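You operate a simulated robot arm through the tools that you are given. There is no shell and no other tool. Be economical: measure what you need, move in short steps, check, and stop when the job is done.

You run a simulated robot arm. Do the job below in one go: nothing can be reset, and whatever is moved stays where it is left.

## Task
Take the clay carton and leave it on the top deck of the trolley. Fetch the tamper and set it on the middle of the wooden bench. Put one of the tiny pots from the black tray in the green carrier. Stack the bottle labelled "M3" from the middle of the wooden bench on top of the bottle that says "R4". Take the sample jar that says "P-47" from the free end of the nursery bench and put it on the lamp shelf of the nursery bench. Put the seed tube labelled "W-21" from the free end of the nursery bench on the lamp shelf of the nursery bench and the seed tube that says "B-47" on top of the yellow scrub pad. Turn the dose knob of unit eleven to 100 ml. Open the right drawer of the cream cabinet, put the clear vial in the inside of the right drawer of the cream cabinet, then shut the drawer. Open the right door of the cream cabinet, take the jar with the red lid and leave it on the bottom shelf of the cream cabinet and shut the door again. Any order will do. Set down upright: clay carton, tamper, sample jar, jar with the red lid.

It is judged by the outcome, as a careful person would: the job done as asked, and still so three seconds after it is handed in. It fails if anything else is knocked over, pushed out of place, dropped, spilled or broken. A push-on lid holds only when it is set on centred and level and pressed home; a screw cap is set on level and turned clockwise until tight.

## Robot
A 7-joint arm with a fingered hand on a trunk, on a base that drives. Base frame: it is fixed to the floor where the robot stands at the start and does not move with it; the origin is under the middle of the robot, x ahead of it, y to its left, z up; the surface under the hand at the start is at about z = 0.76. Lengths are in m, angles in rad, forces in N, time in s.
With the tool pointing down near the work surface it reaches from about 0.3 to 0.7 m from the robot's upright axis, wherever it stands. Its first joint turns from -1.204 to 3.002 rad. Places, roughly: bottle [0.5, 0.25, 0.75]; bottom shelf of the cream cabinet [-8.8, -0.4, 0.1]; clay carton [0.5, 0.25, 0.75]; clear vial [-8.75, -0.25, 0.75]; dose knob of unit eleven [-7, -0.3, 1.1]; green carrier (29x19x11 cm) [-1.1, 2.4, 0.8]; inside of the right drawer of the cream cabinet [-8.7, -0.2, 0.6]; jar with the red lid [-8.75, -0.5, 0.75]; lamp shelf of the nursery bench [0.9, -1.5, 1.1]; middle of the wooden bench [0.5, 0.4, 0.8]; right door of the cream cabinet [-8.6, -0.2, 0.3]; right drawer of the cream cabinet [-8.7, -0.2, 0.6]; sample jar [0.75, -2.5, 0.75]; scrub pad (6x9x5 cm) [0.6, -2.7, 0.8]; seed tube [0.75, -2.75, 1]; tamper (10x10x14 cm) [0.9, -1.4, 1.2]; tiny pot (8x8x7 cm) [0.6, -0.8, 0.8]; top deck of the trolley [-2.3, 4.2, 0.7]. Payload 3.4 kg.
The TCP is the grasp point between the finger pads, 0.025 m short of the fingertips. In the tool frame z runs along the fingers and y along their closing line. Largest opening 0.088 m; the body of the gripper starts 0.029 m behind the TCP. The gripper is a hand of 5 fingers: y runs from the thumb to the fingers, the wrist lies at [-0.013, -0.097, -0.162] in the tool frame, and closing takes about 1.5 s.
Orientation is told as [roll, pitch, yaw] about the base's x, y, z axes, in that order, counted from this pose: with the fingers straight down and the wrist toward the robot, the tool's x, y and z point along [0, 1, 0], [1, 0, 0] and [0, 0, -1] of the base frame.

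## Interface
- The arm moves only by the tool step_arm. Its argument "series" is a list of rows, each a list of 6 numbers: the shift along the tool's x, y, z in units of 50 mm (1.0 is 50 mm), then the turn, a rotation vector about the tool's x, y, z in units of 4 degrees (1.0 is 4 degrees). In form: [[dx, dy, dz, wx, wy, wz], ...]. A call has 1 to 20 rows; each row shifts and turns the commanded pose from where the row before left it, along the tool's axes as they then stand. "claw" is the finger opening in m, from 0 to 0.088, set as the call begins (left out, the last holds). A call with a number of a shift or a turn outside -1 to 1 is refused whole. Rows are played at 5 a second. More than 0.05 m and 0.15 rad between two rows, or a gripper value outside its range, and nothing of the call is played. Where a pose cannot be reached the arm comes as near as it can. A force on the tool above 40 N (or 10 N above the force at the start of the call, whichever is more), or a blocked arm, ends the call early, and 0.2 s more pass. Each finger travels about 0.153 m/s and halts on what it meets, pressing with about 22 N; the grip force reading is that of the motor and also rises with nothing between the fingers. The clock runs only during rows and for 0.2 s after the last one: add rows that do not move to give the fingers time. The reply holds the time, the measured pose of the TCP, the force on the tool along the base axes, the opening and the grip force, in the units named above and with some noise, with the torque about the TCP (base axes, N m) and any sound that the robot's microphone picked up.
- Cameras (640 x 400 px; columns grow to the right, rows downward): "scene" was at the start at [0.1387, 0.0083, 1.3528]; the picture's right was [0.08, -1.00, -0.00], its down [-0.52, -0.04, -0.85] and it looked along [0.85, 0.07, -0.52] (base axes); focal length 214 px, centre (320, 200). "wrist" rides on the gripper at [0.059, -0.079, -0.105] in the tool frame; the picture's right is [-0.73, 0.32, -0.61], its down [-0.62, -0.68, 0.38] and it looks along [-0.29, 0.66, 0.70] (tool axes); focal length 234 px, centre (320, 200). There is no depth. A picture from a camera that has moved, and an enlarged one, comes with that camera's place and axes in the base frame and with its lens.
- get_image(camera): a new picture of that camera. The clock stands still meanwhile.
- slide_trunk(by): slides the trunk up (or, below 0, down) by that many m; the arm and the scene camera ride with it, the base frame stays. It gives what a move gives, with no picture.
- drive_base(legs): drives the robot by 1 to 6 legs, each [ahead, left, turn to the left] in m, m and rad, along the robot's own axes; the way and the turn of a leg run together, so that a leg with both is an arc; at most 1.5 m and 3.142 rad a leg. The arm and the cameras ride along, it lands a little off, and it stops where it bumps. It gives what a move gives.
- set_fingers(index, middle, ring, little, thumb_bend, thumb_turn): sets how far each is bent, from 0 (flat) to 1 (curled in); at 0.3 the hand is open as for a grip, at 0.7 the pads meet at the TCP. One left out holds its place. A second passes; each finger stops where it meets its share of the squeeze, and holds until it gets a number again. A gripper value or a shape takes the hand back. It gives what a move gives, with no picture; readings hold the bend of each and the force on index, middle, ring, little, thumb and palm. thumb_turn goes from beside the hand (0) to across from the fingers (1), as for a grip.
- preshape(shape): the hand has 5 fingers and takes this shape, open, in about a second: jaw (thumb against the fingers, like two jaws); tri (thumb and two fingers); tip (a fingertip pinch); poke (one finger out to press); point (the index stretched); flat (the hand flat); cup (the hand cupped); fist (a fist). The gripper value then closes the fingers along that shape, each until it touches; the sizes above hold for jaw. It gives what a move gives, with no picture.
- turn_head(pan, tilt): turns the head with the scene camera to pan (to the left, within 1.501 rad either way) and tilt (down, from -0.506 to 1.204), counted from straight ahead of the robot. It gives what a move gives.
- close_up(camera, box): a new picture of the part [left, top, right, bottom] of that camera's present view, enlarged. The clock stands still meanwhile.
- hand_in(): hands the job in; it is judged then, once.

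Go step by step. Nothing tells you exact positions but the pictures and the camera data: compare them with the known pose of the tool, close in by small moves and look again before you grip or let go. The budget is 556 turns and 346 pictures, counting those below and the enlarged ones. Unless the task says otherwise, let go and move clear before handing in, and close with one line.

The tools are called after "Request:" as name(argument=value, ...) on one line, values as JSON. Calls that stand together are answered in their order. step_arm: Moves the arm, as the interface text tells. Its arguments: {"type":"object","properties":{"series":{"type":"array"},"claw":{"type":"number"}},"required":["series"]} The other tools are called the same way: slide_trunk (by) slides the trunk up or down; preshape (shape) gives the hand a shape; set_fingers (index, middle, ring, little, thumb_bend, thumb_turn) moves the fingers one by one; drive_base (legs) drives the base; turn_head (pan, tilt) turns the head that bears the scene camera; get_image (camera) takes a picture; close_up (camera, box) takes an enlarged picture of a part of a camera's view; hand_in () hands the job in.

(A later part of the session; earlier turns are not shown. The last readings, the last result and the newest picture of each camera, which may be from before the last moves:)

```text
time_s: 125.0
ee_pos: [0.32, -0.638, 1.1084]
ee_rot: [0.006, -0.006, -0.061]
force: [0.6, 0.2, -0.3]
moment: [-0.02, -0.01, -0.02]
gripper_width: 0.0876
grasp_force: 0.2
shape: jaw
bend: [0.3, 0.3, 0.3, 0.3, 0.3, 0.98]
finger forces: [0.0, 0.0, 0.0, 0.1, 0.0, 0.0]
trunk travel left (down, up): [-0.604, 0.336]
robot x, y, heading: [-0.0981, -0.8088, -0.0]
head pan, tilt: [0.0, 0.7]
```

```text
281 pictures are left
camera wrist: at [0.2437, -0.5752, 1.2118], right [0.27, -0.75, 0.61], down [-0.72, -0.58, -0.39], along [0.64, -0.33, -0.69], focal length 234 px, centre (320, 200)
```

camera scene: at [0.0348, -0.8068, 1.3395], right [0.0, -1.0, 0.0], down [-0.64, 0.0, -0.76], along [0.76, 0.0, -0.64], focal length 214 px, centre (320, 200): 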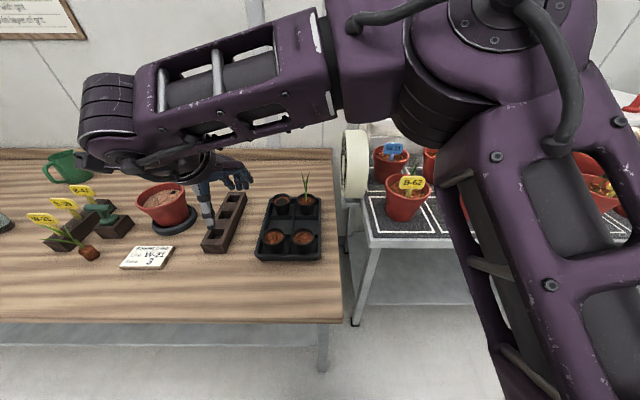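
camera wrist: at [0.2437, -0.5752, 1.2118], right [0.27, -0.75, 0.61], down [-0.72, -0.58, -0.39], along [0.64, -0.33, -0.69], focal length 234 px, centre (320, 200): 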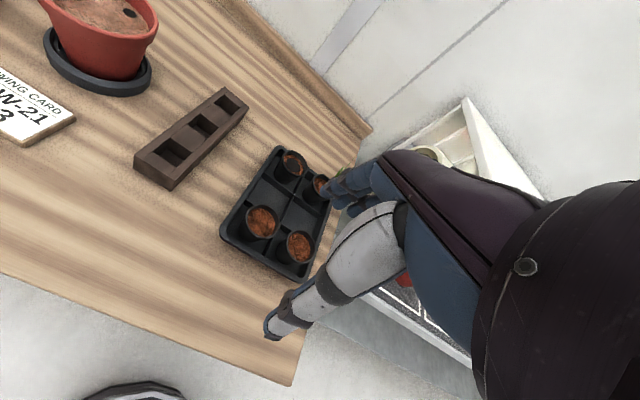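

Request:
close_up(camera="scene", box=[230, 160, 350, 280])

Request:
close_up(camera="wrist", box=[200, 130, 360, 290])

```text
3.33 times, centred on (290, 220) of scene
camera zoom: at [0.0348, -0.8068, 1.3395], right [0.0, -1.0, 0.0], down [-0.64, 0.0, -0.76], along [0.76, 0.0, -0.64], focal length 715 px, centre (420, 133)
```

zoom: 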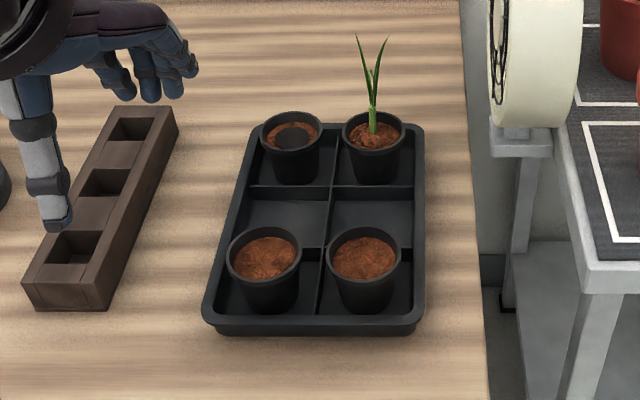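

```text
2.50 times, centred on (280, 210) of wrist
camera zoom: at [0.2437, -0.5752, 1.2118], right [0.27, -0.75, 0.61], down [-0.72, -0.58, -0.39], along [0.64, -0.33, -0.69], focal length 585 px, centre (420, 175)
```

zoom: 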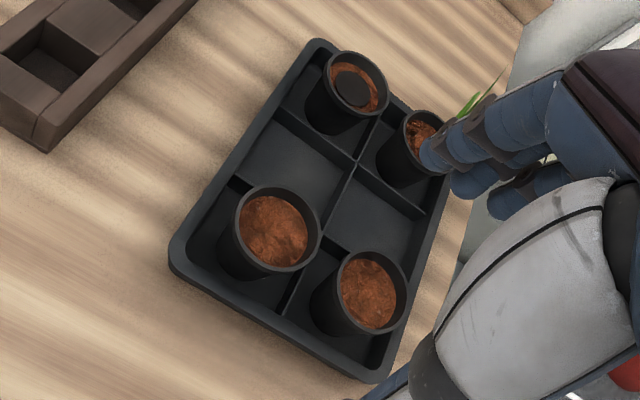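

Front-left pot rim is at (0.465, -0.663, 0.83). I'll position above it with a slightly wider hand.

Request:
step_arm(series=[[-0.08, 0.727, 0.5, 0, 0, 0], [-0.08, 0.727, 0.5, 0, 0, 0], [-0.08, 0.727, 0.5, 0, 0, 0], [-0.08, 0.727, 0.5, 0, 0, 0], [0, 0, 0.7, 0, 0, 0], [0, 0, 0.6, 0, 0, 0], [0, 0, 0, 0, 0, 0]])

Request:
set_fingers(index=0.22, middle=0.22, ring=0.22, little=0.22, thumb_bend=0.2, thumb_turn=1)

Request:
get_image(camera="wrist")

Request:
close_up(camera="scene", box=[230, 160, 350, 280])

```text
time_s: 126.6
ee_pos: [0.4686, -0.6624, 0.9418]
ee_rot: [0.006, -0.009, -0.065]
force: [0.0, -0.5, 0.3]
moment: [-0.02, -0.02, 0.03]
gripper_width: 0.0877
grasp_force: 0.1
shape: jaw
bend: [0.3, 0.3, 0.3, 0.3, 0.3, 0.98]
finger forces: [0.0, 0.0, 0.1, 0.0, 0.1, 0.1]
trunk travel left (down, up): [-0.604, 0.336]
robot x, y, heading: [-0.0987, -0.8072, 0.001]
head pan, tilt: [0.0, 0.7]
```

```text
time_s: 127.6
ee_pos: [0.4676, -0.6624, 0.9419]
ee_rot: [0.005, -0.008, -0.063]
force: [-0.2, 0.5, -0.1]
moment: [-0.03, -0.01, 0.03]
gripper_width: 0.1009
grasp_force: 0.1
shape: fingers
bend: [0.22, 0.22, 0.22, 0.22, 0.2, 0.97]
finger forces: [0.0, 0.1, 0.0, 0.1, 0.0, 0.1]
trunk travel left (down, up): [-0.604, 0.336]
robot x, y, heading: [-0.1002, -0.8075, 0.003]
head pan, tilt: [0.0, 0.7]
```

```text
278 pictures are left
camera wrist: at [0.3915, -0.5993, 1.0473], right [0.27, -0.75, 0.61], down [-0.72, -0.58, -0.39], along [0.64, -0.33, -0.69], focal length 234 px, centre (320, 200)
```

wrist: 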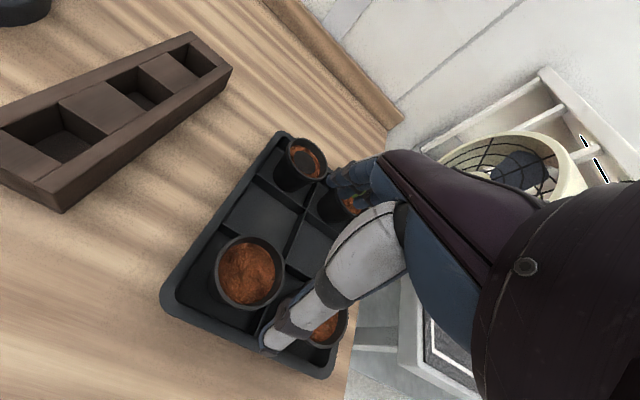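

```text
3.33 times, centred on (290, 220) of scene
camera zoom: at [0.0348, -0.807, 1.3395], right [0.0, -1.0, 0.0], down [-0.64, 0.0, -0.76], along [0.76, 0.0, -0.64], focal length 715 px, centre (420, 133)
```

zoom: 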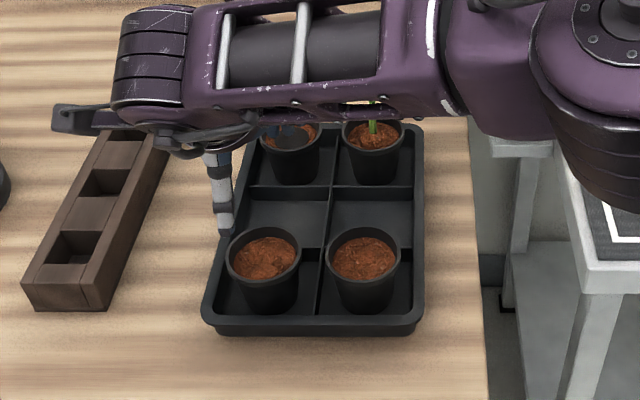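

Request:
step_arm(series=[[-0.1, -0.05, 0.5, 0, 0, 0], [0, 0, 0.5, 0, 0, 0], [0, 0, 0.5, 0, 0, 0], [0, 0, 0.4, 0, 0, 0], [0, 0, 0.3, 0, 0, 0], [0, 0, 0, 0, 0, 0]])

Request:
get_image(camera="wrist")

Request:
close_up(camera="scene", box=[230, 160, 350, 280])

```text
time_s: 129.0
ee_pos: [0.4637, -0.6683, 0.8337]
ee_rot: [0.005, -0.007, -0.062]
force: [0.2, -0.3, 0.9]
moment: [0.02, -0.02, 0.01]
gripper_width: 0.1012
grasp_force: 0.1
shape: fingers
bend: [0.22, 0.22, 0.22, 0.22, 0.2, 0.97]
finger forces: [0.1, 0.0, 0.0, 0.1, 0.0, 0.1]
trunk travel left (down, up): [-0.604, 0.336]
robot x, y, heading: [-0.1007, -0.8075, -0.002]
head pan, tilt: [0.0, 0.7]
```

```text
276 pictures are left
camera wrist: at [0.3873, -0.6052, 0.9377], right [0.27, -0.75, 0.61], down [-0.72, -0.58, -0.39], along [0.64, -0.33, -0.69], focal length 234 px, centre (320, 200)
```

wrist: 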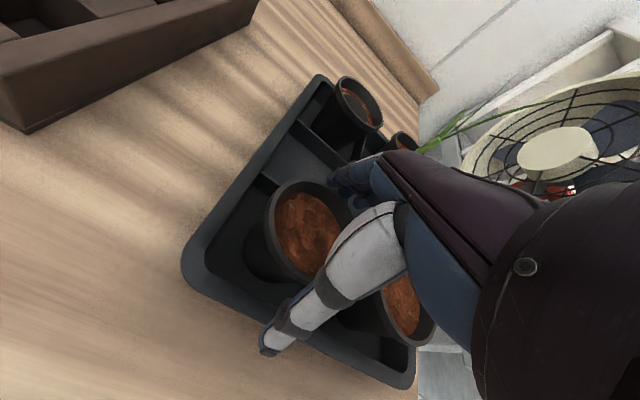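

```text
3.33 times, centred on (290, 220) of scene
camera zoom: at [0.0348, -0.8071, 1.3395], right [0.0, -1.0, 0.0], down [-0.64, 0.0, -0.76], along [0.76, 0.0, -0.64], focal length 715 px, centre (420, 133)
```

zoom: 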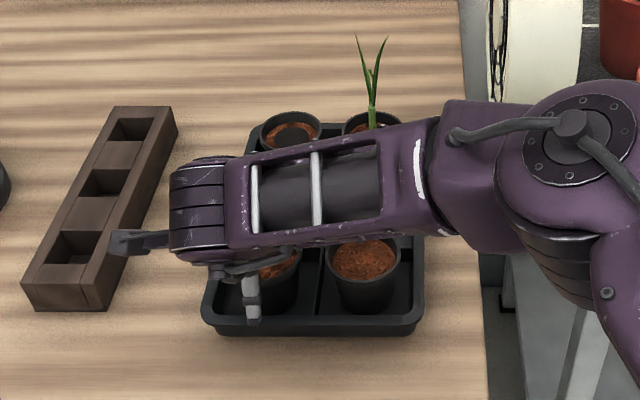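

Request:
step_arm(series=[[0, 0, 0.25, 0, 0, 0], [0, 0, 0, 0, 0, 0]])

Request:
set_fingers(index=0.6, middle=0.6, ring=0.6, little=0.6, thumb_bend=0.6)

Request:
get_image(camera="wrist")

```text
time_s: 129.6
ee_pos: [0.4643, -0.6674, 0.8217]
ee_rot: [0.004, -0.009, -0.062]
force: [0.5, 0.5, 1.2]
moment: [-0.02, -0.03, 0.0]
gripper_width: 0.1017
grasp_force: 0.1
shape: fingers
bend: [0.22, 0.22, 0.22, 0.22, 0.2, 0.97]
finger forces: [0.8, 0.0, 0.0, 0.0, 0.1, 0.1]
trunk travel left (down, up): [-0.604, 0.336]
robot x, y, heading: [-0.096, -0.8068, 0.001]
head pan, tilt: [0.0, 0.7]
```

```text
time_s: 130.6
ee_pos: [0.463, -0.6685, 0.8205]
ee_rot: [0.005, -0.008, -0.061]
force: [-1.1, -1.0, 4.2]
moment: [-0.02, -0.09, -0.02]
gripper_width: 0.0715
grasp_force: 22.5
shape: fingers
bend: [0.29, 0.51, 0.58, 0.6, 0.47, 0.99]
finger forces: [13.8, 6.3, 0.9, 0.0, 23.9, 0.0]
trunk travel left (down, up): [-0.604, 0.336]
robot x, y, heading: [-0.0998, -0.813, 0.002]
head pan, tilt: [0.0, 0.7]
```

```text
274 pictures are left
camera wrist: at [0.3866, -0.6048, 0.9255], right [0.27, -0.75, 0.61], down [-0.72, -0.58, -0.39], along [0.64, -0.33, -0.69], focal length 234 px, centre (320, 200)
```

wrist: 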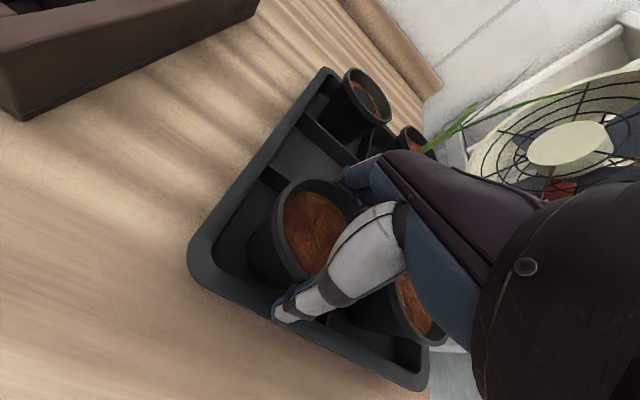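

Request:
step_arm(series=[[0, 0, -0.15, 0, 0, 0], [0, 0, -0.25, 0, 0, 0], [0, 0, -0.2, 0, 0, 0], [0, 0, 0, 0, 0, 0]])

Request:
get_image(camera="wrist")

Request:
close_up(camera="scene", box=[230, 160, 350, 280])

```text
time_s: 131.6
ee_pos: [0.4637, -0.6678, 0.8507]
ee_rot: [0.003, -0.008, -0.063]
force: [-0.3, 0.1, -1.1]
moment: [0.0, 0.02, 0.01]
gripper_width: 0.0715
grasp_force: 22.5
shape: fingers
bend: [0.29, 0.51, 0.58, 0.6, 0.47, 0.99]
finger forces: [14.1, 6.3, 0.9, 0.0, 23.1, 0.1]
trunk travel left (down, up): [-0.604, 0.336]
robot x, y, heading: [-0.102, -0.8102, 0.001]
head pan, tilt: [0.0, 0.7]
```

```text
273 pictures are left
camera wrist: at [0.3877, -0.6045, 0.9546], right [0.27, -0.75, 0.61], down [-0.72, -0.58, -0.39], along [0.64, -0.33, -0.69], focal length 234 px, centre (320, 200)
```

wrist: 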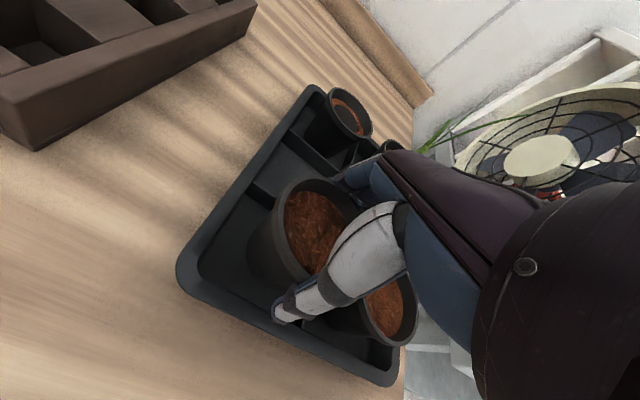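

```text
3.33 times, centred on (290, 220) of scene
camera zoom: at [0.035, -0.807, 1.3395], right [0.0, -1.0, 0.0], down [-0.64, 0.0, -0.76], along [0.76, 0.0, -0.64], focal length 715 px, centre (420, 133)
```

zoom: 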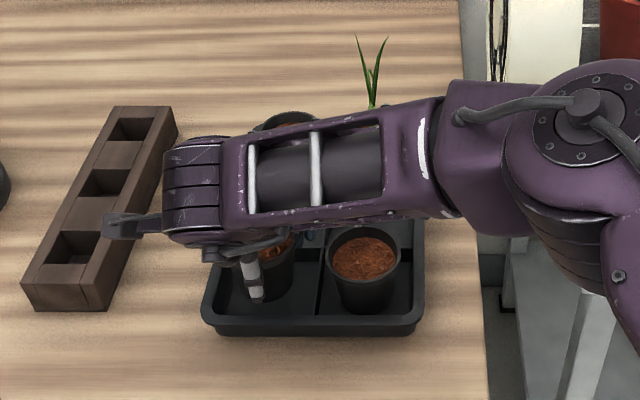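

The pot is held. I'll raise and retract it, then drive to the green carrier.

Request:
step_arm(series=[[0, 0, -0.7, 0, 0, 0], [0, 0, -0.8, 0, 0, 0], [0, 0, -0.8, 0, 0, 0], [0, 0, -0.8, 0, 0, 0], [0, 0, -0.8, 0, 0, 0], [0, -0.7, -0.6, 0, 0, 0], [0, -0.7, 0, 0, 0, 0], [0, -0.7, 0, 0, 0, 0], [0, 0, 0, 0, 0, 0]])

Request:
drive_base(legs=[[-0.18, 0, 0], [0, 1.3, 0], [0, 0, 1.571], [1.4, 0, 0]])

Request:
turn_head(pan=0.9, tilt=0.5)

Request:
get_image(camera="scene")

Request:
get_image(camera="wrist")

```text
time_s: 133.6
ee_pos: [0.3575, -0.6613, 1.0767]
ee_rot: [0.006, -0.007, -0.065]
force: [-0.2, -0.3, -1.5]
moment: [-0.02, 0.04, -0.01]
gripper_width: 0.0712
grasp_force: 21.9
shape: fingers
bend: [0.29, 0.51, 0.58, 0.6, 0.47, 0.99]
finger forces: [14.0, 6.4, 0.9, 0.1, 22.7, 0.0]
trunk travel left (down, up): [-0.604, 0.336]
robot x, y, heading: [-0.0954, -0.8094, 0.0]
head pan, tilt: [0.0, 0.7]
```

```text
time_s: 151.7
ee_pos: [-0.2929, 2.3675, 1.0763]
ee_rot: [0.005, -0.006, 1.433]
force: [0.4, -0.3, -1.7]
moment: [0.03, -0.03, 0.0]
gripper_width: 0.0705
grasp_force: 21.3
shape: fingers
bend: [0.29, 0.51, 0.59, 0.6, 0.47, 0.99]
finger forces: [13.9, 6.3, 0.8, 0.0, 21.9, 0.0]
trunk travel left (down, up): [-0.604, 0.336]
robot x, y, heading: [-0.1801, 1.9054, 1.506]
head pan, tilt: [0.0, 0.7]
```

```text
time_s: 152.9
ee_pos: [-0.2922, 2.3672, 1.0756]
ee_rot: [0.007, -0.006, 1.434]
force: [-0.4, -0.5, -0.7]
moment: [0.01, 0.01, 0.0]
gripper_width: 0.0704
grasp_force: 22.0
shape: fingers
bend: [0.29, 0.51, 0.59, 0.6, 0.47, 0.99]
finger forces: [14.0, 6.3, 0.7, 0.0, 21.9, 0.1]
trunk travel left (down, up): [-0.604, 0.336]
robot x, y, heading: [-0.1822, 1.9025, 1.503]
head pan, tilt: [0.901, 0.499]
```

```text
271 pictures are left
camera scene: at [-0.2431, 2.0146, 1.3572], right [0.68, 0.74, 0.0], down [0.35, -0.32, -0.88], along [-0.65, 0.59, -0.48], focal length 214 px, centre (320, 200)
```

scene: 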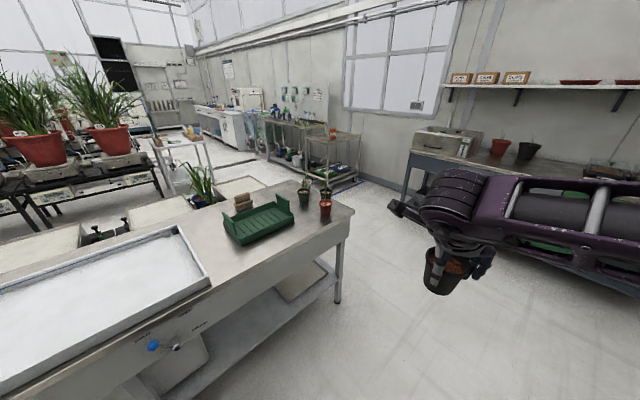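

```text
270 pictures are left
camera wrist: at [-0.3621, 2.2959, 1.1808], right [0.77, 0.22, 0.61], down [0.52, -0.76, -0.39], along [0.37, 0.62, -0.69], focal length 234 px, centre (320, 200)
```

wrist: 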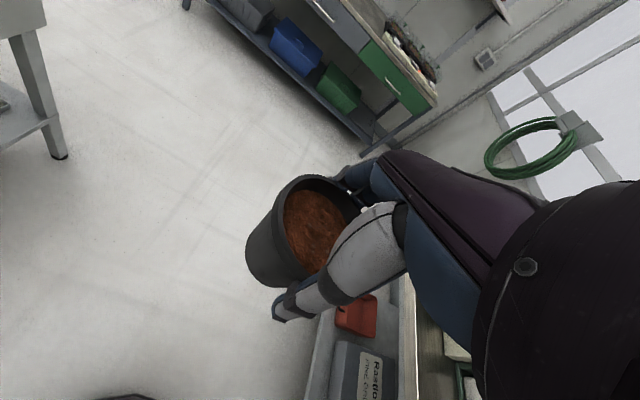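

Request:
drive_base(legs=[[0, 0, 1.637], [0.28, -0.6, 0]])

Request:
turn_head(pan=0.15, tilt=0.75)

Request:
get_image(camera="scene")

Request:
get_image(camera="wrist")

```text
time_s: 160.5
ee_pos: [-0.9158, 2.3565, 1.0763]
ee_rot: [0.005, -0.006, 3.069]
force: [0.3, 0.2, -0.7]
moment: [0.02, -0.02, 0.01]
gripper_width: 0.0692
grasp_force: 19.6
shape: fingers
bend: [0.29, 0.51, 0.59, 0.6, 0.48, 1.0]
finger forces: [12.2, 6.4, 0.6, 0.1, 20.4, 0.1]
trunk travel left (down, up): [-0.604, 0.336]
robot x, y, heading: [-0.4551, 2.5026, 3.138]
head pan, tilt: [0.901, 0.499]
```

```text
time_s: 161.6
ee_pos: [-0.9153, 2.3562, 1.0767]
ee_rot: [0.005, -0.006, 3.07]
force: [0.5, 0.8, -0.7]
moment: [0.04, -0.01, 0.02]
gripper_width: 0.0694
grasp_force: 19.7
shape: fingers
bend: [0.29, 0.51, 0.59, 0.6, 0.48, 1.0]
finger forces: [12.2, 6.6, 0.8, 0.0, 20.6, 0.0]
trunk travel left (down, up): [-0.604, 0.336]
robot x, y, heading: [-0.4606, 2.5016, 3.132]
head pan, tilt: [0.15, 0.75]
```

```text
269 pictures are left
camera scene: at [-0.5901, 2.4909, 1.3353], right [-0.14, 0.99, 0.0], down [0.67, 0.1, -0.73], along [-0.72, -0.11, -0.68], focal length 214 px, centre (320, 200)
```

scene: 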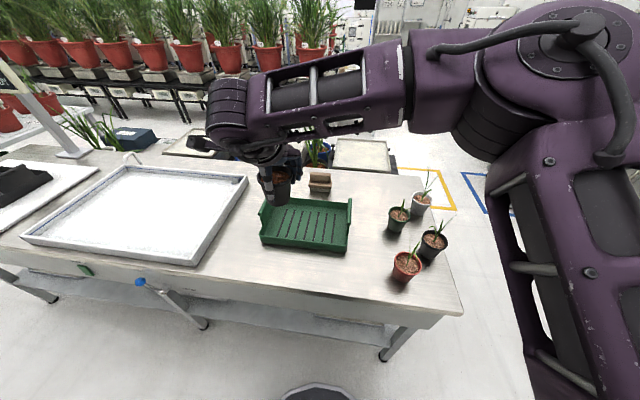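

```text
268 pictures are left
camera wrist: at [-0.8393, 2.2929, 1.1808], right [-0.27, 0.75, 0.61], down [0.72, 0.57, -0.39], along [-0.64, 0.33, -0.69], focal length 234 px, centre (320, 200)
```

wrist: 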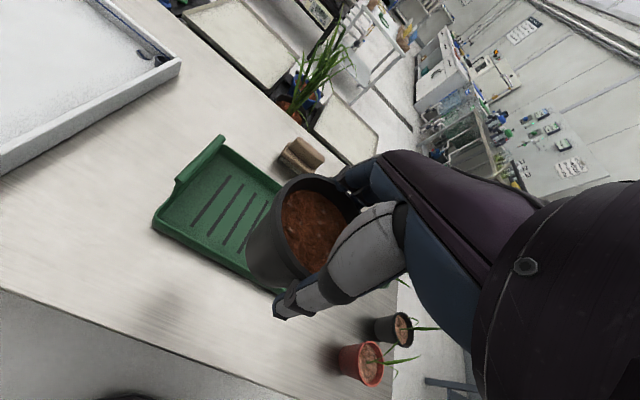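

Request:
step_arm(series=[[0.03, 0.75, 0, 0, 0, 0], [0.03, 0.75, 0, 0, 0, 0], [0.03, 0.75, 0, 0, 0, 0], [0.03, 0.75, 0, 0, 0, 0], [0, 0, 0.7, 0, 0, 0], [0, 0, 0.7, 0, 0, 0], [0, 0, 0.7, 0, 0, 0], [0, 0, 0.6, 0, 0, 0], [0, 0, 0, 0, 0, 0]])

Request:
get_image(camera="scene")

Request:
get_image(camera="wrist")

```text
time_s: 163.6
ee_pos: [-1.0659, 2.3603, 0.9429]
ee_rot: [0.003, -0.006, 3.07]
force: [-0.3, 0.0, -0.5]
moment: [0.02, 0.0, -0.01]
gripper_width: 0.0686
grasp_force: 18.0
shape: fingers
bend: [0.29, 0.51, 0.59, 0.6, 0.49, 1.0]
finger forces: [11.8, 6.2, 0.5, 0.0, 17.9, 0.1]
trunk travel left (down, up): [-0.604, 0.336]
robot x, y, heading: [-0.461, 2.5029, 3.138]
head pan, tilt: [0.15, 0.75]
```

```text
267 pictures are left
camera scene: at [-0.5898, 2.4911, 1.3353], right [-0.14, 0.99, 0.0], down [0.68, 0.1, -0.73], along [-0.72, -0.1, -0.68], focal length 214 px, centre (320, 200)
```

scene: 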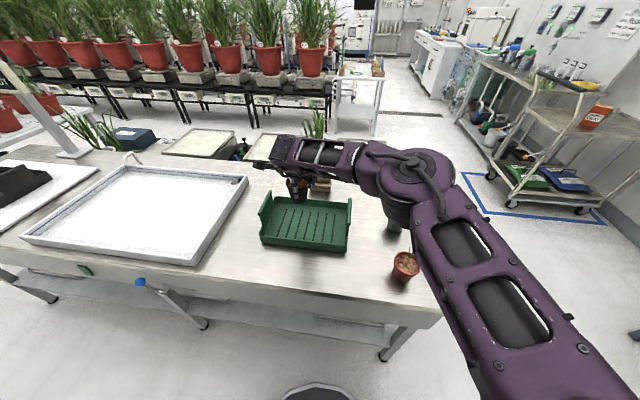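

```text
266 pictures are left
camera wrist: at [-0.9901, 2.2967, 1.0463], right [-0.27, 0.75, 0.61], down [0.72, 0.57, -0.39], along [-0.64, 0.33, -0.69], focal length 234 px, centre (320, 200)
```

wrist: 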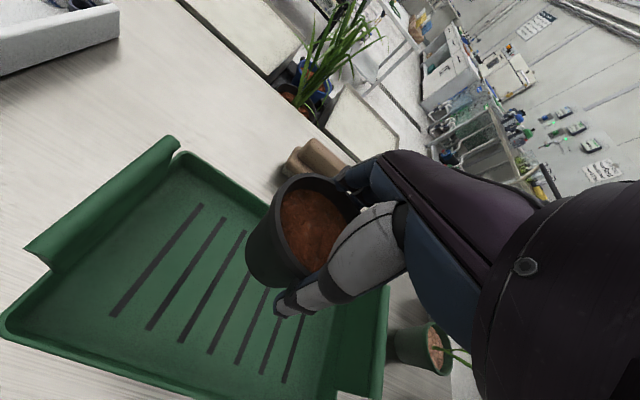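

The elbow would come near the potted sprouts, so I'll shift the base left 0.2 m and bring the hand back over the carrier.

Request:
step_arm(series=[[0, 0, -0.6, 0, 0, 0], [0, 0, -0.6, 0, 0, 0], [0, 0, 0, 0, 0, 0]])

Request:
drive_base(legs=[[0, 0.2, 0]])

Request:
step_arm(series=[[-0.7, 0, 0, 0, 0, 0], [-0.7, 0, 0, 0, 0, 0], [-0.7, 0, 0, 0, 0, 0], [-0.7, 0, 0, 0, 0, 0], [-0.7, 0, 0, 0, 0, 0], [0, 0, 0, 0, 0, 0]])

Request:
get_image(camera="scene")

Request:
get_image(camera="wrist")

```text
time_s: 164.4
ee_pos: [-1.0638, 2.3603, 1.003]
ee_rot: [0.007, -0.007, 3.07]
force: [0.5, -0.2, -0.8]
moment: [-0.01, 0.01, -0.02]
gripper_width: 0.0683
grasp_force: 18.6
shape: fingers
bend: [0.29, 0.51, 0.59, 0.6, 0.49, 1.0]
finger forces: [11.9, 6.2, 0.4, 0.1, 17.9, 0.1]
trunk travel left (down, up): [-0.604, 0.336]
robot x, y, heading: [-0.4555, 2.4979, 3.135]
head pan, tilt: [0.15, 0.75]
```

```text
time_s: 166.1
ee_pos: [-1.0666, 2.1598, 1.0022]
ee_rot: [0.003, -0.009, 3.069]
force: [0.6, 0.3, -0.8]
moment: [0.0, 0.01, 0.02]
gripper_width: 0.0681
grasp_force: 18.5
shape: fingers
bend: [0.29, 0.51, 0.59, 0.6, 0.49, 1.0]
finger forces: [11.9, 6.2, 0.3, 0.1, 17.9, 0.0]
trunk travel left (down, up): [-0.604, 0.336]
robot x, y, heading: [-0.4607, 2.2959, 3.126]
head pan, tilt: [0.15, 0.75]
```

```text
time_s: 167.4
ee_pos: [-1.0534, 2.3347, 0.9995]
ee_rot: [0.004, -0.007, 3.069]
force: [-0.3, -0.1, -0.1]
moment: [0.01, -0.04, 0.01]
gripper_width: 0.068
grasp_force: 18.0
shape: fingers
bend: [0.29, 0.51, 0.59, 0.6, 0.49, 1.0]
finger forces: [11.7, 6.2, 0.5, 0.0, 17.6, 0.0]
trunk travel left (down, up): [-0.604, 0.336]
robot x, y, heading: [-0.4604, 2.3004, 3.131]
head pan, tilt: [0.15, 0.75]
```

```text
265 pictures are left
camera scene: at [-0.592, 2.2882, 1.3352], right [-0.14, 0.99, 0.0], down [0.68, 0.1, -0.73], along [-0.72, -0.1, -0.68], focal length 214 px, centre (320, 200)
```

scene: 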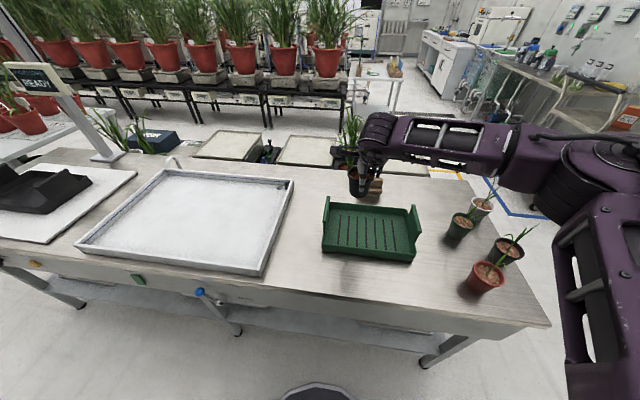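

```text
264 pictures are left
camera wrist: at [-0.9781, 2.2711, 1.1042], right [-0.26, 0.75, 0.61], down [0.72, 0.57, -0.39], along [-0.64, 0.34, -0.69], focal length 234 px, centre (320, 200)
```

wrist: 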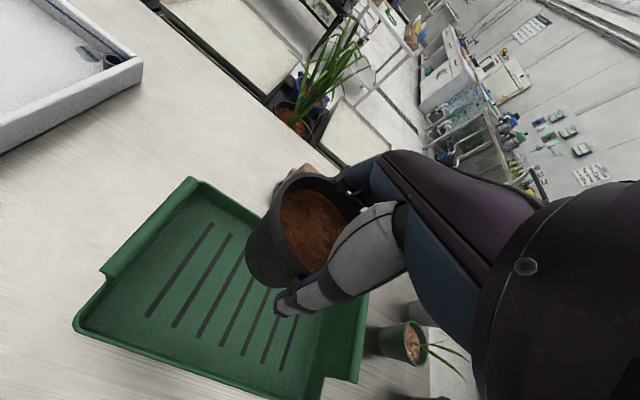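

Request:
drive_base(legs=[[0.03, 0.13, 0]])

Request:
step_arm(series=[[-0.7, 0, 0, 0, 0, 0], [-0.7, 0, 0, 0, 0, 0], [-0.7, 0, 0, 0, 0, 0], [-0.5, 0, 0, 0, 0, 0], [0, 0, 0, 0, 0, 0]])

Request:
get_image(camera="scene")

Request:
get_image(camera="wrist")

```text
time_s: 168.7
ee_pos: [-1.0834, 2.2065, 0.9994]
ee_rot: [0.005, -0.007, 3.071]
force: [0.1, 0.1, -1.1]
moment: [0.05, -0.01, 0.0]
gripper_width: 0.0678
grasp_force: 17.5
shape: fingers
bend: [0.29, 0.51, 0.59, 0.6, 0.49, 1.0]
finger forces: [11.7, 6.3, 0.4, 0.1, 17.7, 0.0]
trunk travel left (down, up): [-0.604, 0.336]
robot x, y, heading: [-0.4886, 2.1732, 3.134]
head pan, tilt: [0.15, 0.75]
```

```text
time_s: 169.9
ee_pos: [-1.0738, 2.3358, 0.997]
ee_rot: [0.002, -0.005, 3.069]
force: [0.3, -0.1, -1.6]
moment: [-0.02, 0.01, -0.01]
gripper_width: 0.0676
grasp_force: 17.7
shape: fingers
bend: [0.29, 0.51, 0.59, 0.6, 0.49, 1.0]
finger forces: [11.5, 6.3, 0.5, 0.0, 17.5, 0.1]
trunk travel left (down, up): [-0.604, 0.336]
robot x, y, heading: [-0.4905, 2.1732, 3.131]
head pan, tilt: [0.15, 0.75]
```

```text
263 pictures are left
camera scene: at [-0.6231, 2.1614, 1.3352], right [-0.14, 0.99, 0.0], down [0.68, 0.1, -0.73], along [-0.72, -0.1, -0.68], focal length 214 px, centre (320, 200)
```

scene: 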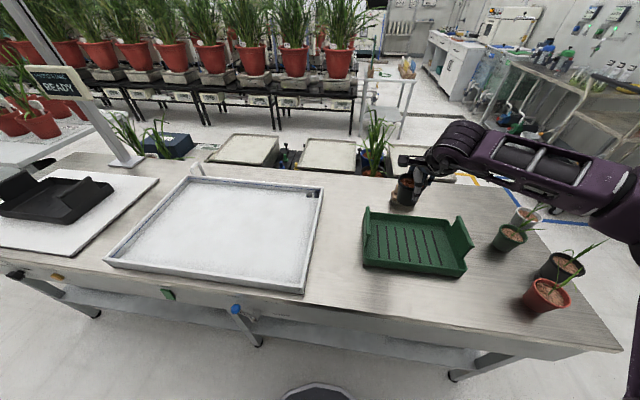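

```text
262 pictures are left
camera wrist: at [-0.9991, 2.2721, 1.1013], right [-0.27, 0.75, 0.61], down [0.72, 0.57, -0.39], along [-0.64, 0.33, -0.69], focal length 234 px, centre (320, 200)
```

wrist: 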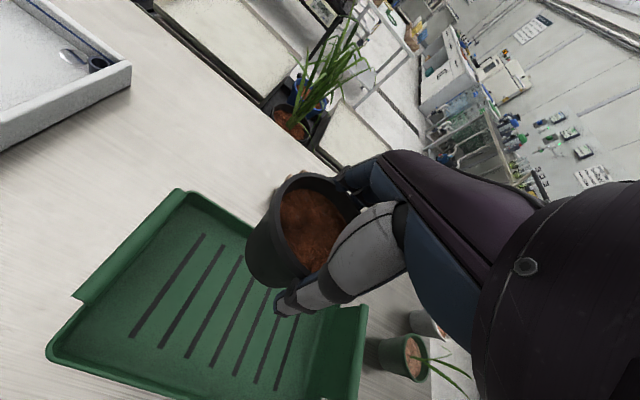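

Request:
step_arm(series=[[-0.7, -0.22, 0, 0, 0, 0], [0, 0, 0.6, 0, 0, 0], [0, 0, 0.6, 0, 0, 0], [0, 0, 0.6, 0, 0, 0], [0, 0, 0, 0, 0, 0]])

Request:
get_image(camera="scene")

Request:
get_image(camera="wrist")

```text
time_s: 171.1
ee_pos: [-1.0623, 2.37, 0.9077]
ee_rot: [0.004, -0.006, 3.068]
force: [0.0, 0.1, -0.8]
moment: [0.04, -0.01, 0.02]
gripper_width: 0.0676
grasp_force: 17.5
shape: fingers
bend: [0.29, 0.52, 0.59, 0.6, 0.49, 1.0]
finger forces: [11.3, 6.2, 0.4, 0.0, 17.3, 0.0]
trunk travel left (down, up): [-0.604, 0.336]
robot x, y, heading: [-0.4931, 2.1724, 3.135]
head pan, tilt: [0.15, 0.75]
```

```text
261 pictures are left
camera scene: at [-0.6226, 2.1617, 1.3353], right [-0.14, 0.99, 0.0], down [0.68, 0.1, -0.73], along [-0.72, -0.1, -0.68], focal length 214 px, centre (320, 200)
```

scene: 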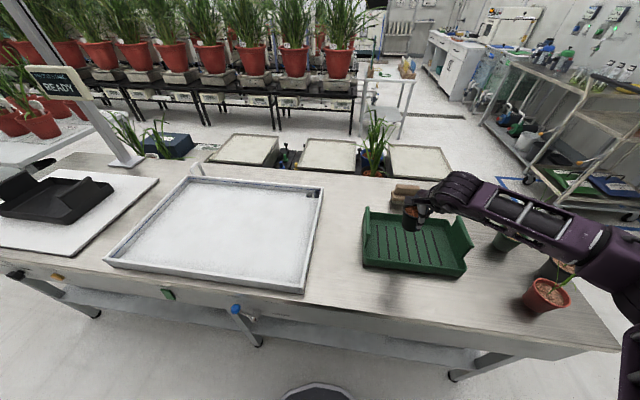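

```text
260 pictures are left
camera wrist: at [-0.9879, 2.306, 1.0128], right [-0.26, 0.75, 0.61], down [0.72, 0.57, -0.39], along [-0.64, 0.33, -0.69], focal length 234 px, centre (320, 200)
```

wrist: 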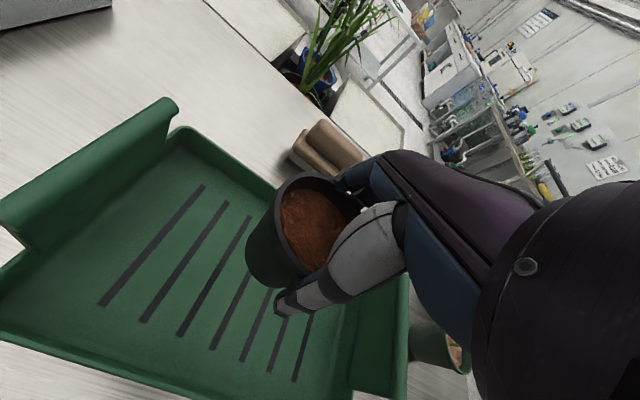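

Request:
step_arm(series=[[0, -0.2, 0.4, 0, 0, 0], [0, 0, 0.4, 0, 0, 0], [0, 0, 0.2, 0, 0, 0], [0, 0, 0, 0, 0, 0]])

Request:
close_up(camera="scene", box=[350, 150, 640, 320])

Request:
get_image(camera="wrist")

```text
time_s: 172.1
ee_pos: [-1.0519, 2.3698, 0.8578]
ee_rot: [0.007, -0.007, 3.068]
force: [-0.7, 0.2, -1.1]
moment: [-0.01, -0.02, -0.01]
gripper_width: 0.0675
grasp_force: 18.1
shape: fingers
bend: [0.29, 0.52, 0.59, 0.6, 0.49, 1.0]
finger forces: [11.2, 6.2, 0.3, 0.1, 17.2, 0.1]
trunk travel left (down, up): [-0.604, 0.336]
robot x, y, heading: [-0.4902, 2.1712, 3.132]
head pan, tilt: [0.15, 0.75]
```

```text
2.21 times, centred on (495, 235) of scene
camera zoom: at [-0.623, 2.1618, 1.3352], right [-0.14, 0.99, 0.0], down [0.68, 0.1, -0.73], along [-0.72, -0.1, -0.68], focal length 473 px, centre (-66, 123)
```

zoom: 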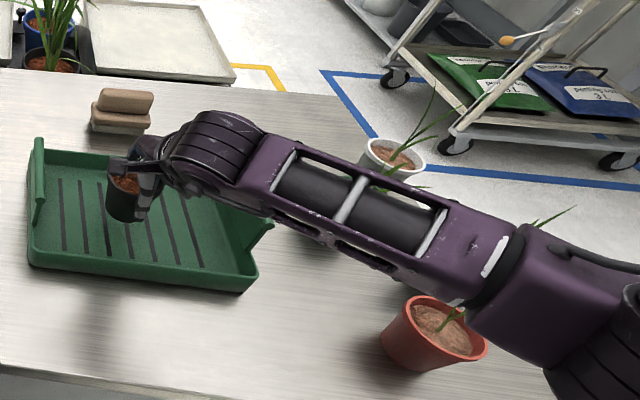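

```text
258 pictures are left
camera wrist: at [-0.978, 2.3053, 0.9628], right [-0.26, 0.75, 0.61], down [0.72, 0.57, -0.39], along [-0.64, 0.33, -0.69], focal length 234 px, centre (320, 200)
```

wrist: 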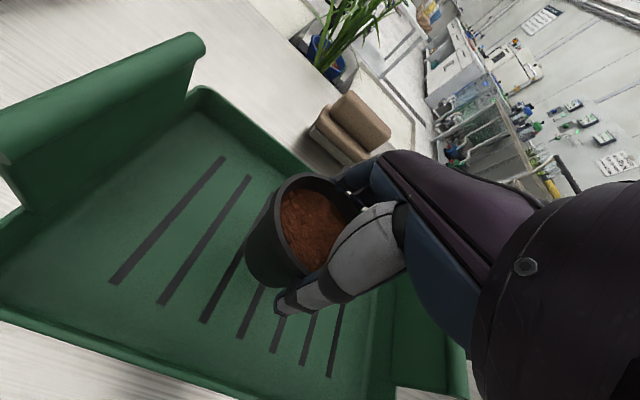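

Request:
step_arm(series=[[0, 0, 0.2, 0, 0, 0], [0, 0, 0.1, 0, 0, 0], [0, 0, 0, 0, 0, 0]])

Request:
step_arm(series=[[0, 0, 0.1, 0, 0, 0], [0, 0, 0, 0, 0, 0]])

Request:
step_arm(series=[[0, 0, 0.08, 0, 0, 0], [0, 0, 0, 0, 0, 0]])

Request:
close_up(camera="scene", box=[350, 170, 500, 280])

```text
time_s: 172.9
ee_pos: [-1.0518, 2.3683, 0.8433]
ee_rot: [0.005, -0.006, 3.069]
force: [-0.7, 0.1, -0.7]
moment: [0.0, 0.0, 0.01]
gripper_width: 0.0675
grasp_force: 17.1
shape: fingers
bend: [0.29, 0.52, 0.59, 0.6, 0.49, 1.0]
finger forces: [11.3, 6.2, 0.5, 0.0, 17.2, 0.0]
trunk travel left (down, up): [-0.604, 0.336]
robot x, y, heading: [-0.4899, 2.1686, 3.133]
head pan, tilt: [0.15, 0.75]
```

```text
time_s: 173.5
ee_pos: [-1.0525, 2.37, 0.8397]
ee_rot: [0.004, -0.006, 3.069]
force: [0.2, 0.8, -1.2]
moment: [0.0, 0.0, 0.0]
gripper_width: 0.0676
grasp_force: 17.4
shape: fingers
bend: [0.29, 0.52, 0.59, 0.6, 0.49, 1.0]
finger forces: [11.3, 6.2, 0.4, 0.0, 17.1, 0.0]
trunk travel left (down, up): [-0.604, 0.336]
robot x, y, heading: [-0.4912, 2.172, 3.132]
head pan, tilt: [0.15, 0.75]
```

```text
time_s: 174.1
ee_pos: [-1.0523, 2.3697, 0.835]
ee_rot: [0.007, -0.007, 3.073]
force: [0.3, -0.1, -1.1]
moment: [0.01, 0.0, 0.03]
gripper_width: 0.0674
grasp_force: 17.0
shape: fingers
bend: [0.29, 0.52, 0.59, 0.6, 0.49, 1.0]
finger forces: [11.3, 6.1, 0.3, 0.1, 17.2, 0.0]
trunk travel left (down, up): [-0.604, 0.336]
robot x, y, heading: [-0.4869, 2.173, 3.131]
head pan, tilt: [0.15, 0.75]
```

```text
3.64 times, centred on (425, 225) of scene
camera zoom: at [-0.6229, 2.1618, 1.3352], right [-0.14, 0.99, 0.0], down [0.68, 0.1, -0.73], along [-0.72, -0.1, -0.68], focal length 780 px, centre (-62, 109)
```

zoom: 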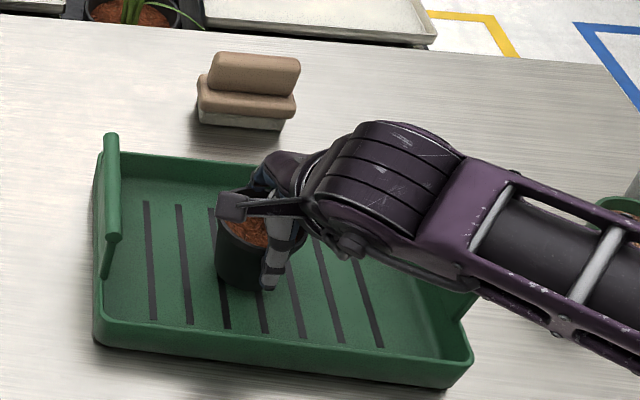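

Near the carrier floor; a few more small steps to contact.

Request:
step_arm(series=[[0, 0, 0.08, 0, 0, 0], [0, 0, 0, 0, 0, 0]])

Request:
step_arm(series=[[0, 0, 0.08, 0, 0, 0], [0, 0, 0, 0, 0, 0]])

Request:
step_arm(series=[[0, 0, 0.08, 0, 0, 0], [0, 0, 0, 0, 0, 0]])

Request:
close_up(camera="scene", box=[350, 170, 500, 280])

```text
time_s: 174.7
ee_pos: [-1.0525, 2.3703, 0.8314]
ee_rot: [0.005, -0.008, 3.07]
force: [0.2, -0.3, -1.2]
moment: [0.06, -0.01, -0.01]
gripper_width: 0.0676
grasp_force: 17.5
shape: fingers
bend: [0.29, 0.52, 0.59, 0.6, 0.49, 1.0]
finger forces: [11.3, 6.3, 0.3, 0.0, 17.1, 0.1]
trunk travel left (down, up): [-0.604, 0.336]
robot x, y, heading: [-0.4897, 2.1704, 3.13]
head pan, tilt: [0.15, 0.75]
```

```text
time_s: 175.3
ee_pos: [-1.052, 2.3691, 0.8267]
ee_rot: [0.007, -0.009, 3.071]
force: [0.5, -0.4, -0.6]
moment: [0.02, 0.01, 0.01]
gripper_width: 0.0676
grasp_force: 18.2
shape: fingers
bend: [0.29, 0.52, 0.59, 0.6, 0.49, 1.0]
finger forces: [11.3, 6.2, 0.3, 0.1, 17.1, 0.0]
trunk travel left (down, up): [-0.604, 0.336]
robot x, y, heading: [-0.491, 2.1713, 3.135]
head pan, tilt: [0.15, 0.75]
```

```text
time_s: 175.9
ee_pos: [-1.0509, 2.37, 0.8221]
ee_rot: [0.006, -0.008, 3.068]
force: [1.1, 0.5, 1.0]
moment: [0.01, -0.03, 0.01]
gripper_width: 0.0676
grasp_force: 17.9
shape: fingers
bend: [0.29, 0.52, 0.59, 0.6, 0.49, 1.0]
finger forces: [11.6, 6.2, 0.4, 0.0, 17.6, 0.1]
trunk travel left (down, up): [-0.604, 0.336]
robot x, y, heading: [-0.4897, 2.1724, 3.135]
head pan, tilt: [0.15, 0.75]
```

```text
3.64 times, centred on (425, 225) of scene
camera zoom: at [-0.6225, 2.1618, 1.3353], right [-0.14, 0.99, 0.0], down [0.68, 0.1, -0.73], along [-0.72, -0.1, -0.68], focal length 780 px, centre (-62, 109)
```

zoom: 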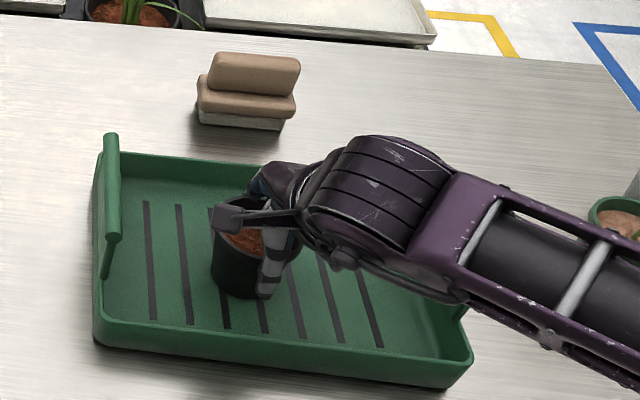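

Contact made. Release and rise.

Request:
step_arm(series=[[0, 0, 0.03, 0, 0, 0], [0, 0, 0, 0, 0, 0]])

Request:
set_fingers(index=0.2, middle=0.2, ring=0.2, little=0.2, thumb_bend=0.15)

Request:
step_arm(series=[[0, 0, -0.2, 0, 0, 0], [0, 0, -0.4, 0, 0, 0], [0, 0, -0.8, 0, 0, 0], [0, 0, -0.8, 0, 0, 0], [0, 0, -0.8, 0, 0, 0], [0, 0, -0.8, 0, 0, 0], [0, 0, -0.8, 0, 0, 0], [0, 0, 0, 0, 0, 0]])

Request:
get_image(camera="scene")

```text
time_s: 176.5
ee_pos: [-1.0512, 2.3692, 0.8215]
ee_rot: [0.004, -0.009, 3.067]
force: [1.0, 0.7, 5.8]
moment: [0.0, 0.09, -0.02]
gripper_width: 0.0675
grasp_force: 18.9
shape: fingers
bend: [0.29, 0.52, 0.59, 0.6, 0.49, 1.0]
finger forces: [12.8, 6.1, 0.4, 0.0, 18.4, 0.1]
trunk travel left (down, up): [-0.604, 0.336]
robot x, y, heading: [-0.4902, 2.1735, 3.14]
head pan, tilt: [0.15, 0.75]
```

```text
time_s: 177.5
ee_pos: [-1.0516, 2.3699, 0.8213]
ee_rot: [0.004, -0.006, 3.07]
force: [0.9, 0.0, -0.3]
moment: [0.0, -0.03, -0.02]
gripper_width: 0.1064
grasp_force: 0.1
shape: fingers
bend: [0.2, 0.2, 0.2, 0.2, 0.15, 0.96]
finger forces: [0.0, 0.1, 0.0, 0.0, 0.0, 0.0]
trunk travel left (down, up): [-0.604, 0.336]
robot x, y, heading: [-0.4898, 2.1735, 3.137]
head pan, tilt: [0.15, 0.75]
```

```text
time_s: 179.3
ee_pos: [-1.0508, 2.3696, 1.0511]
ee_rot: [0.005, -0.008, 3.066]
force: [0.7, -0.2, -0.2]
moment: [0.03, 0.01, 0.0]
gripper_width: 0.1067
grasp_force: 0.0
shape: fingers
bend: [0.2, 0.2, 0.2, 0.2, 0.15, 0.96]
finger forces: [0.0, 0.0, 0.0, 0.0, 0.0, 0.0]
trunk travel left (down, up): [-0.604, 0.336]
robot x, y, heading: [-0.4928, 2.1724, 3.137]
head pan, tilt: [0.15, 0.75]
```

```text
255 pictures are left
camera scene: at [-0.6233, 2.1621, 1.3352], right [-0.14, 0.99, 0.0], down [0.68, 0.1, -0.73], along [-0.72, -0.1, -0.68], focal length 214 px, centre (320, 200)
```

scene: 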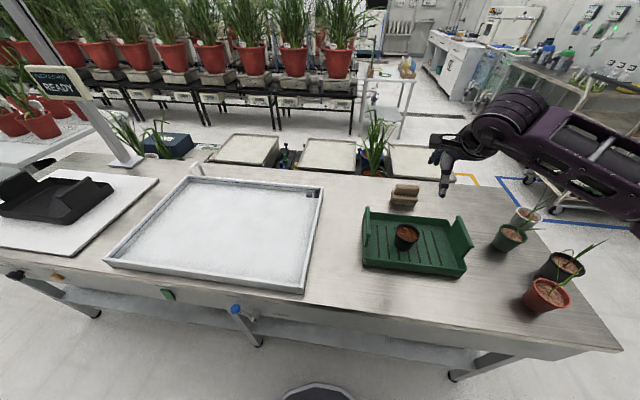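

The pot sits in the carrier. Next the nursery bench: retract and drive there.

Request:
step_arm(series=[[0.5, -0.8, 0, 0, 0, 0], [0.5, -0.8, 0, 0, 0, 0], [0.5, -0.8, 0, 0, 0, 0], [0.5, -0.8, 0, 0, 0, 0], [0.5, -0.8, 0, 0, 0, 0], [0.5, -0.8, 0, 0, 0, 0], [0, 0, 0, 0, 0, 0]], claw=0.088)

Request:
drive_base(legs=[[-0.22, 0, 0], [0, 0, -1.566], [-1.4, 0, 0], [-1.4, 0, 0], [0, 0, -1.571], [0, -0.5, 0]])

Request:
turn_head(pan=-0.4, tilt=0.3)

Request:
get_image(camera="scene")

```text
time_s: 180.9
ee_pos: [-0.8281, 2.2016, 1.0557]
ee_rot: [0.002, -0.007, 3.068]
force: [0.3, 0.2, 0.2]
moment: [0.02, -0.02, -0.01]
gripper_width: 0.0879
grasp_force: 0.1
shape: jaw
bend: [0.3, 0.3, 0.3, 0.3, 0.3, 0.97]
finger forces: [0.0, 0.0, 0.0, 0.0, 0.0, 0.0]
out of reach, approached as far as the arm can: row 6
trunk travel left (down, up): [-0.604, 0.336]
robot x, y, heading: [-0.49, 2.1731, 3.132]
head pan, tilt: [0.15, 0.75]
```

```text
time_s: 205.8
ee_pos: [0.0424, -1.1292, 1.0556]
ee_rot: [0.004, -0.006, -0.098]
force: [0.0, -0.8, 0.6]
moment: [-0.01, 0.02, -0.02]
gripper_width: 0.088
grasp_force: 0.0
shape: jaw
bend: [0.3, 0.3, 0.3, 0.3, 0.3, 0.97]
finger forces: [0.0, 0.0, 0.0, 0.0, 0.0, 0.1]
trunk travel left (down, up): [-0.604, 0.336]
robot x, y, heading: [-0.2936, -1.0915, -0.033]
head pan, tilt: [0.15, 0.75]
```

```text
time_s: 206.8
ee_pos: [0.0433, -1.1288, 1.0559]
ee_rot: [0.003, -0.005, -0.097]
force: [1.5, 0.2, 0.5]
moment: [0.01, 0.0, 0.02]
gripper_width: 0.0881
grasp_force: 0.0
shape: jaw
bend: [0.3, 0.3, 0.3, 0.3, 0.3, 0.97]
finger forces: [0.0, 0.0, 0.1, 0.0, 0.1, 0.0]
trunk travel left (down, up): [-0.604, 0.336]
robot x, y, heading: [-0.2907, -1.092, -0.034]
head pan, tilt: [-0.4, 0.3]
```

```text
254 pictures are left
camera scene: at [-0.1598, -1.1319, 1.3756], right [-0.42, -0.91, 0.0], down [-0.27, 0.12, -0.96], along [0.87, -0.4, -0.3], focal length 214 px, centre (320, 200)
```

scene: 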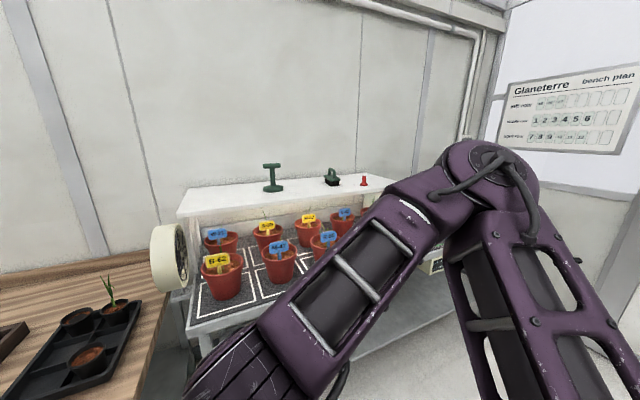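

Request:
close_up(camera="scene", box=[170, 150, 390, 300])

```text
2.67 times, centred on (280, 225) of scene
camera zoom: at [-0.1598, -1.1319, 1.3756], right [-0.42, -0.91, 0.0], down [-0.27, 0.12, -0.96], along [0.87, -0.4, -0.3], focal length 572 px, centre (427, 133)
```

zoom: 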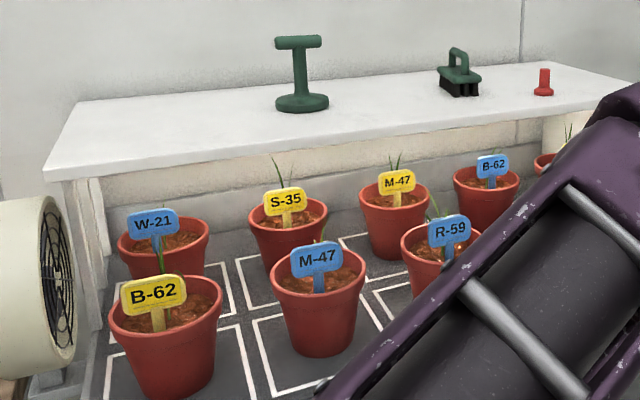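

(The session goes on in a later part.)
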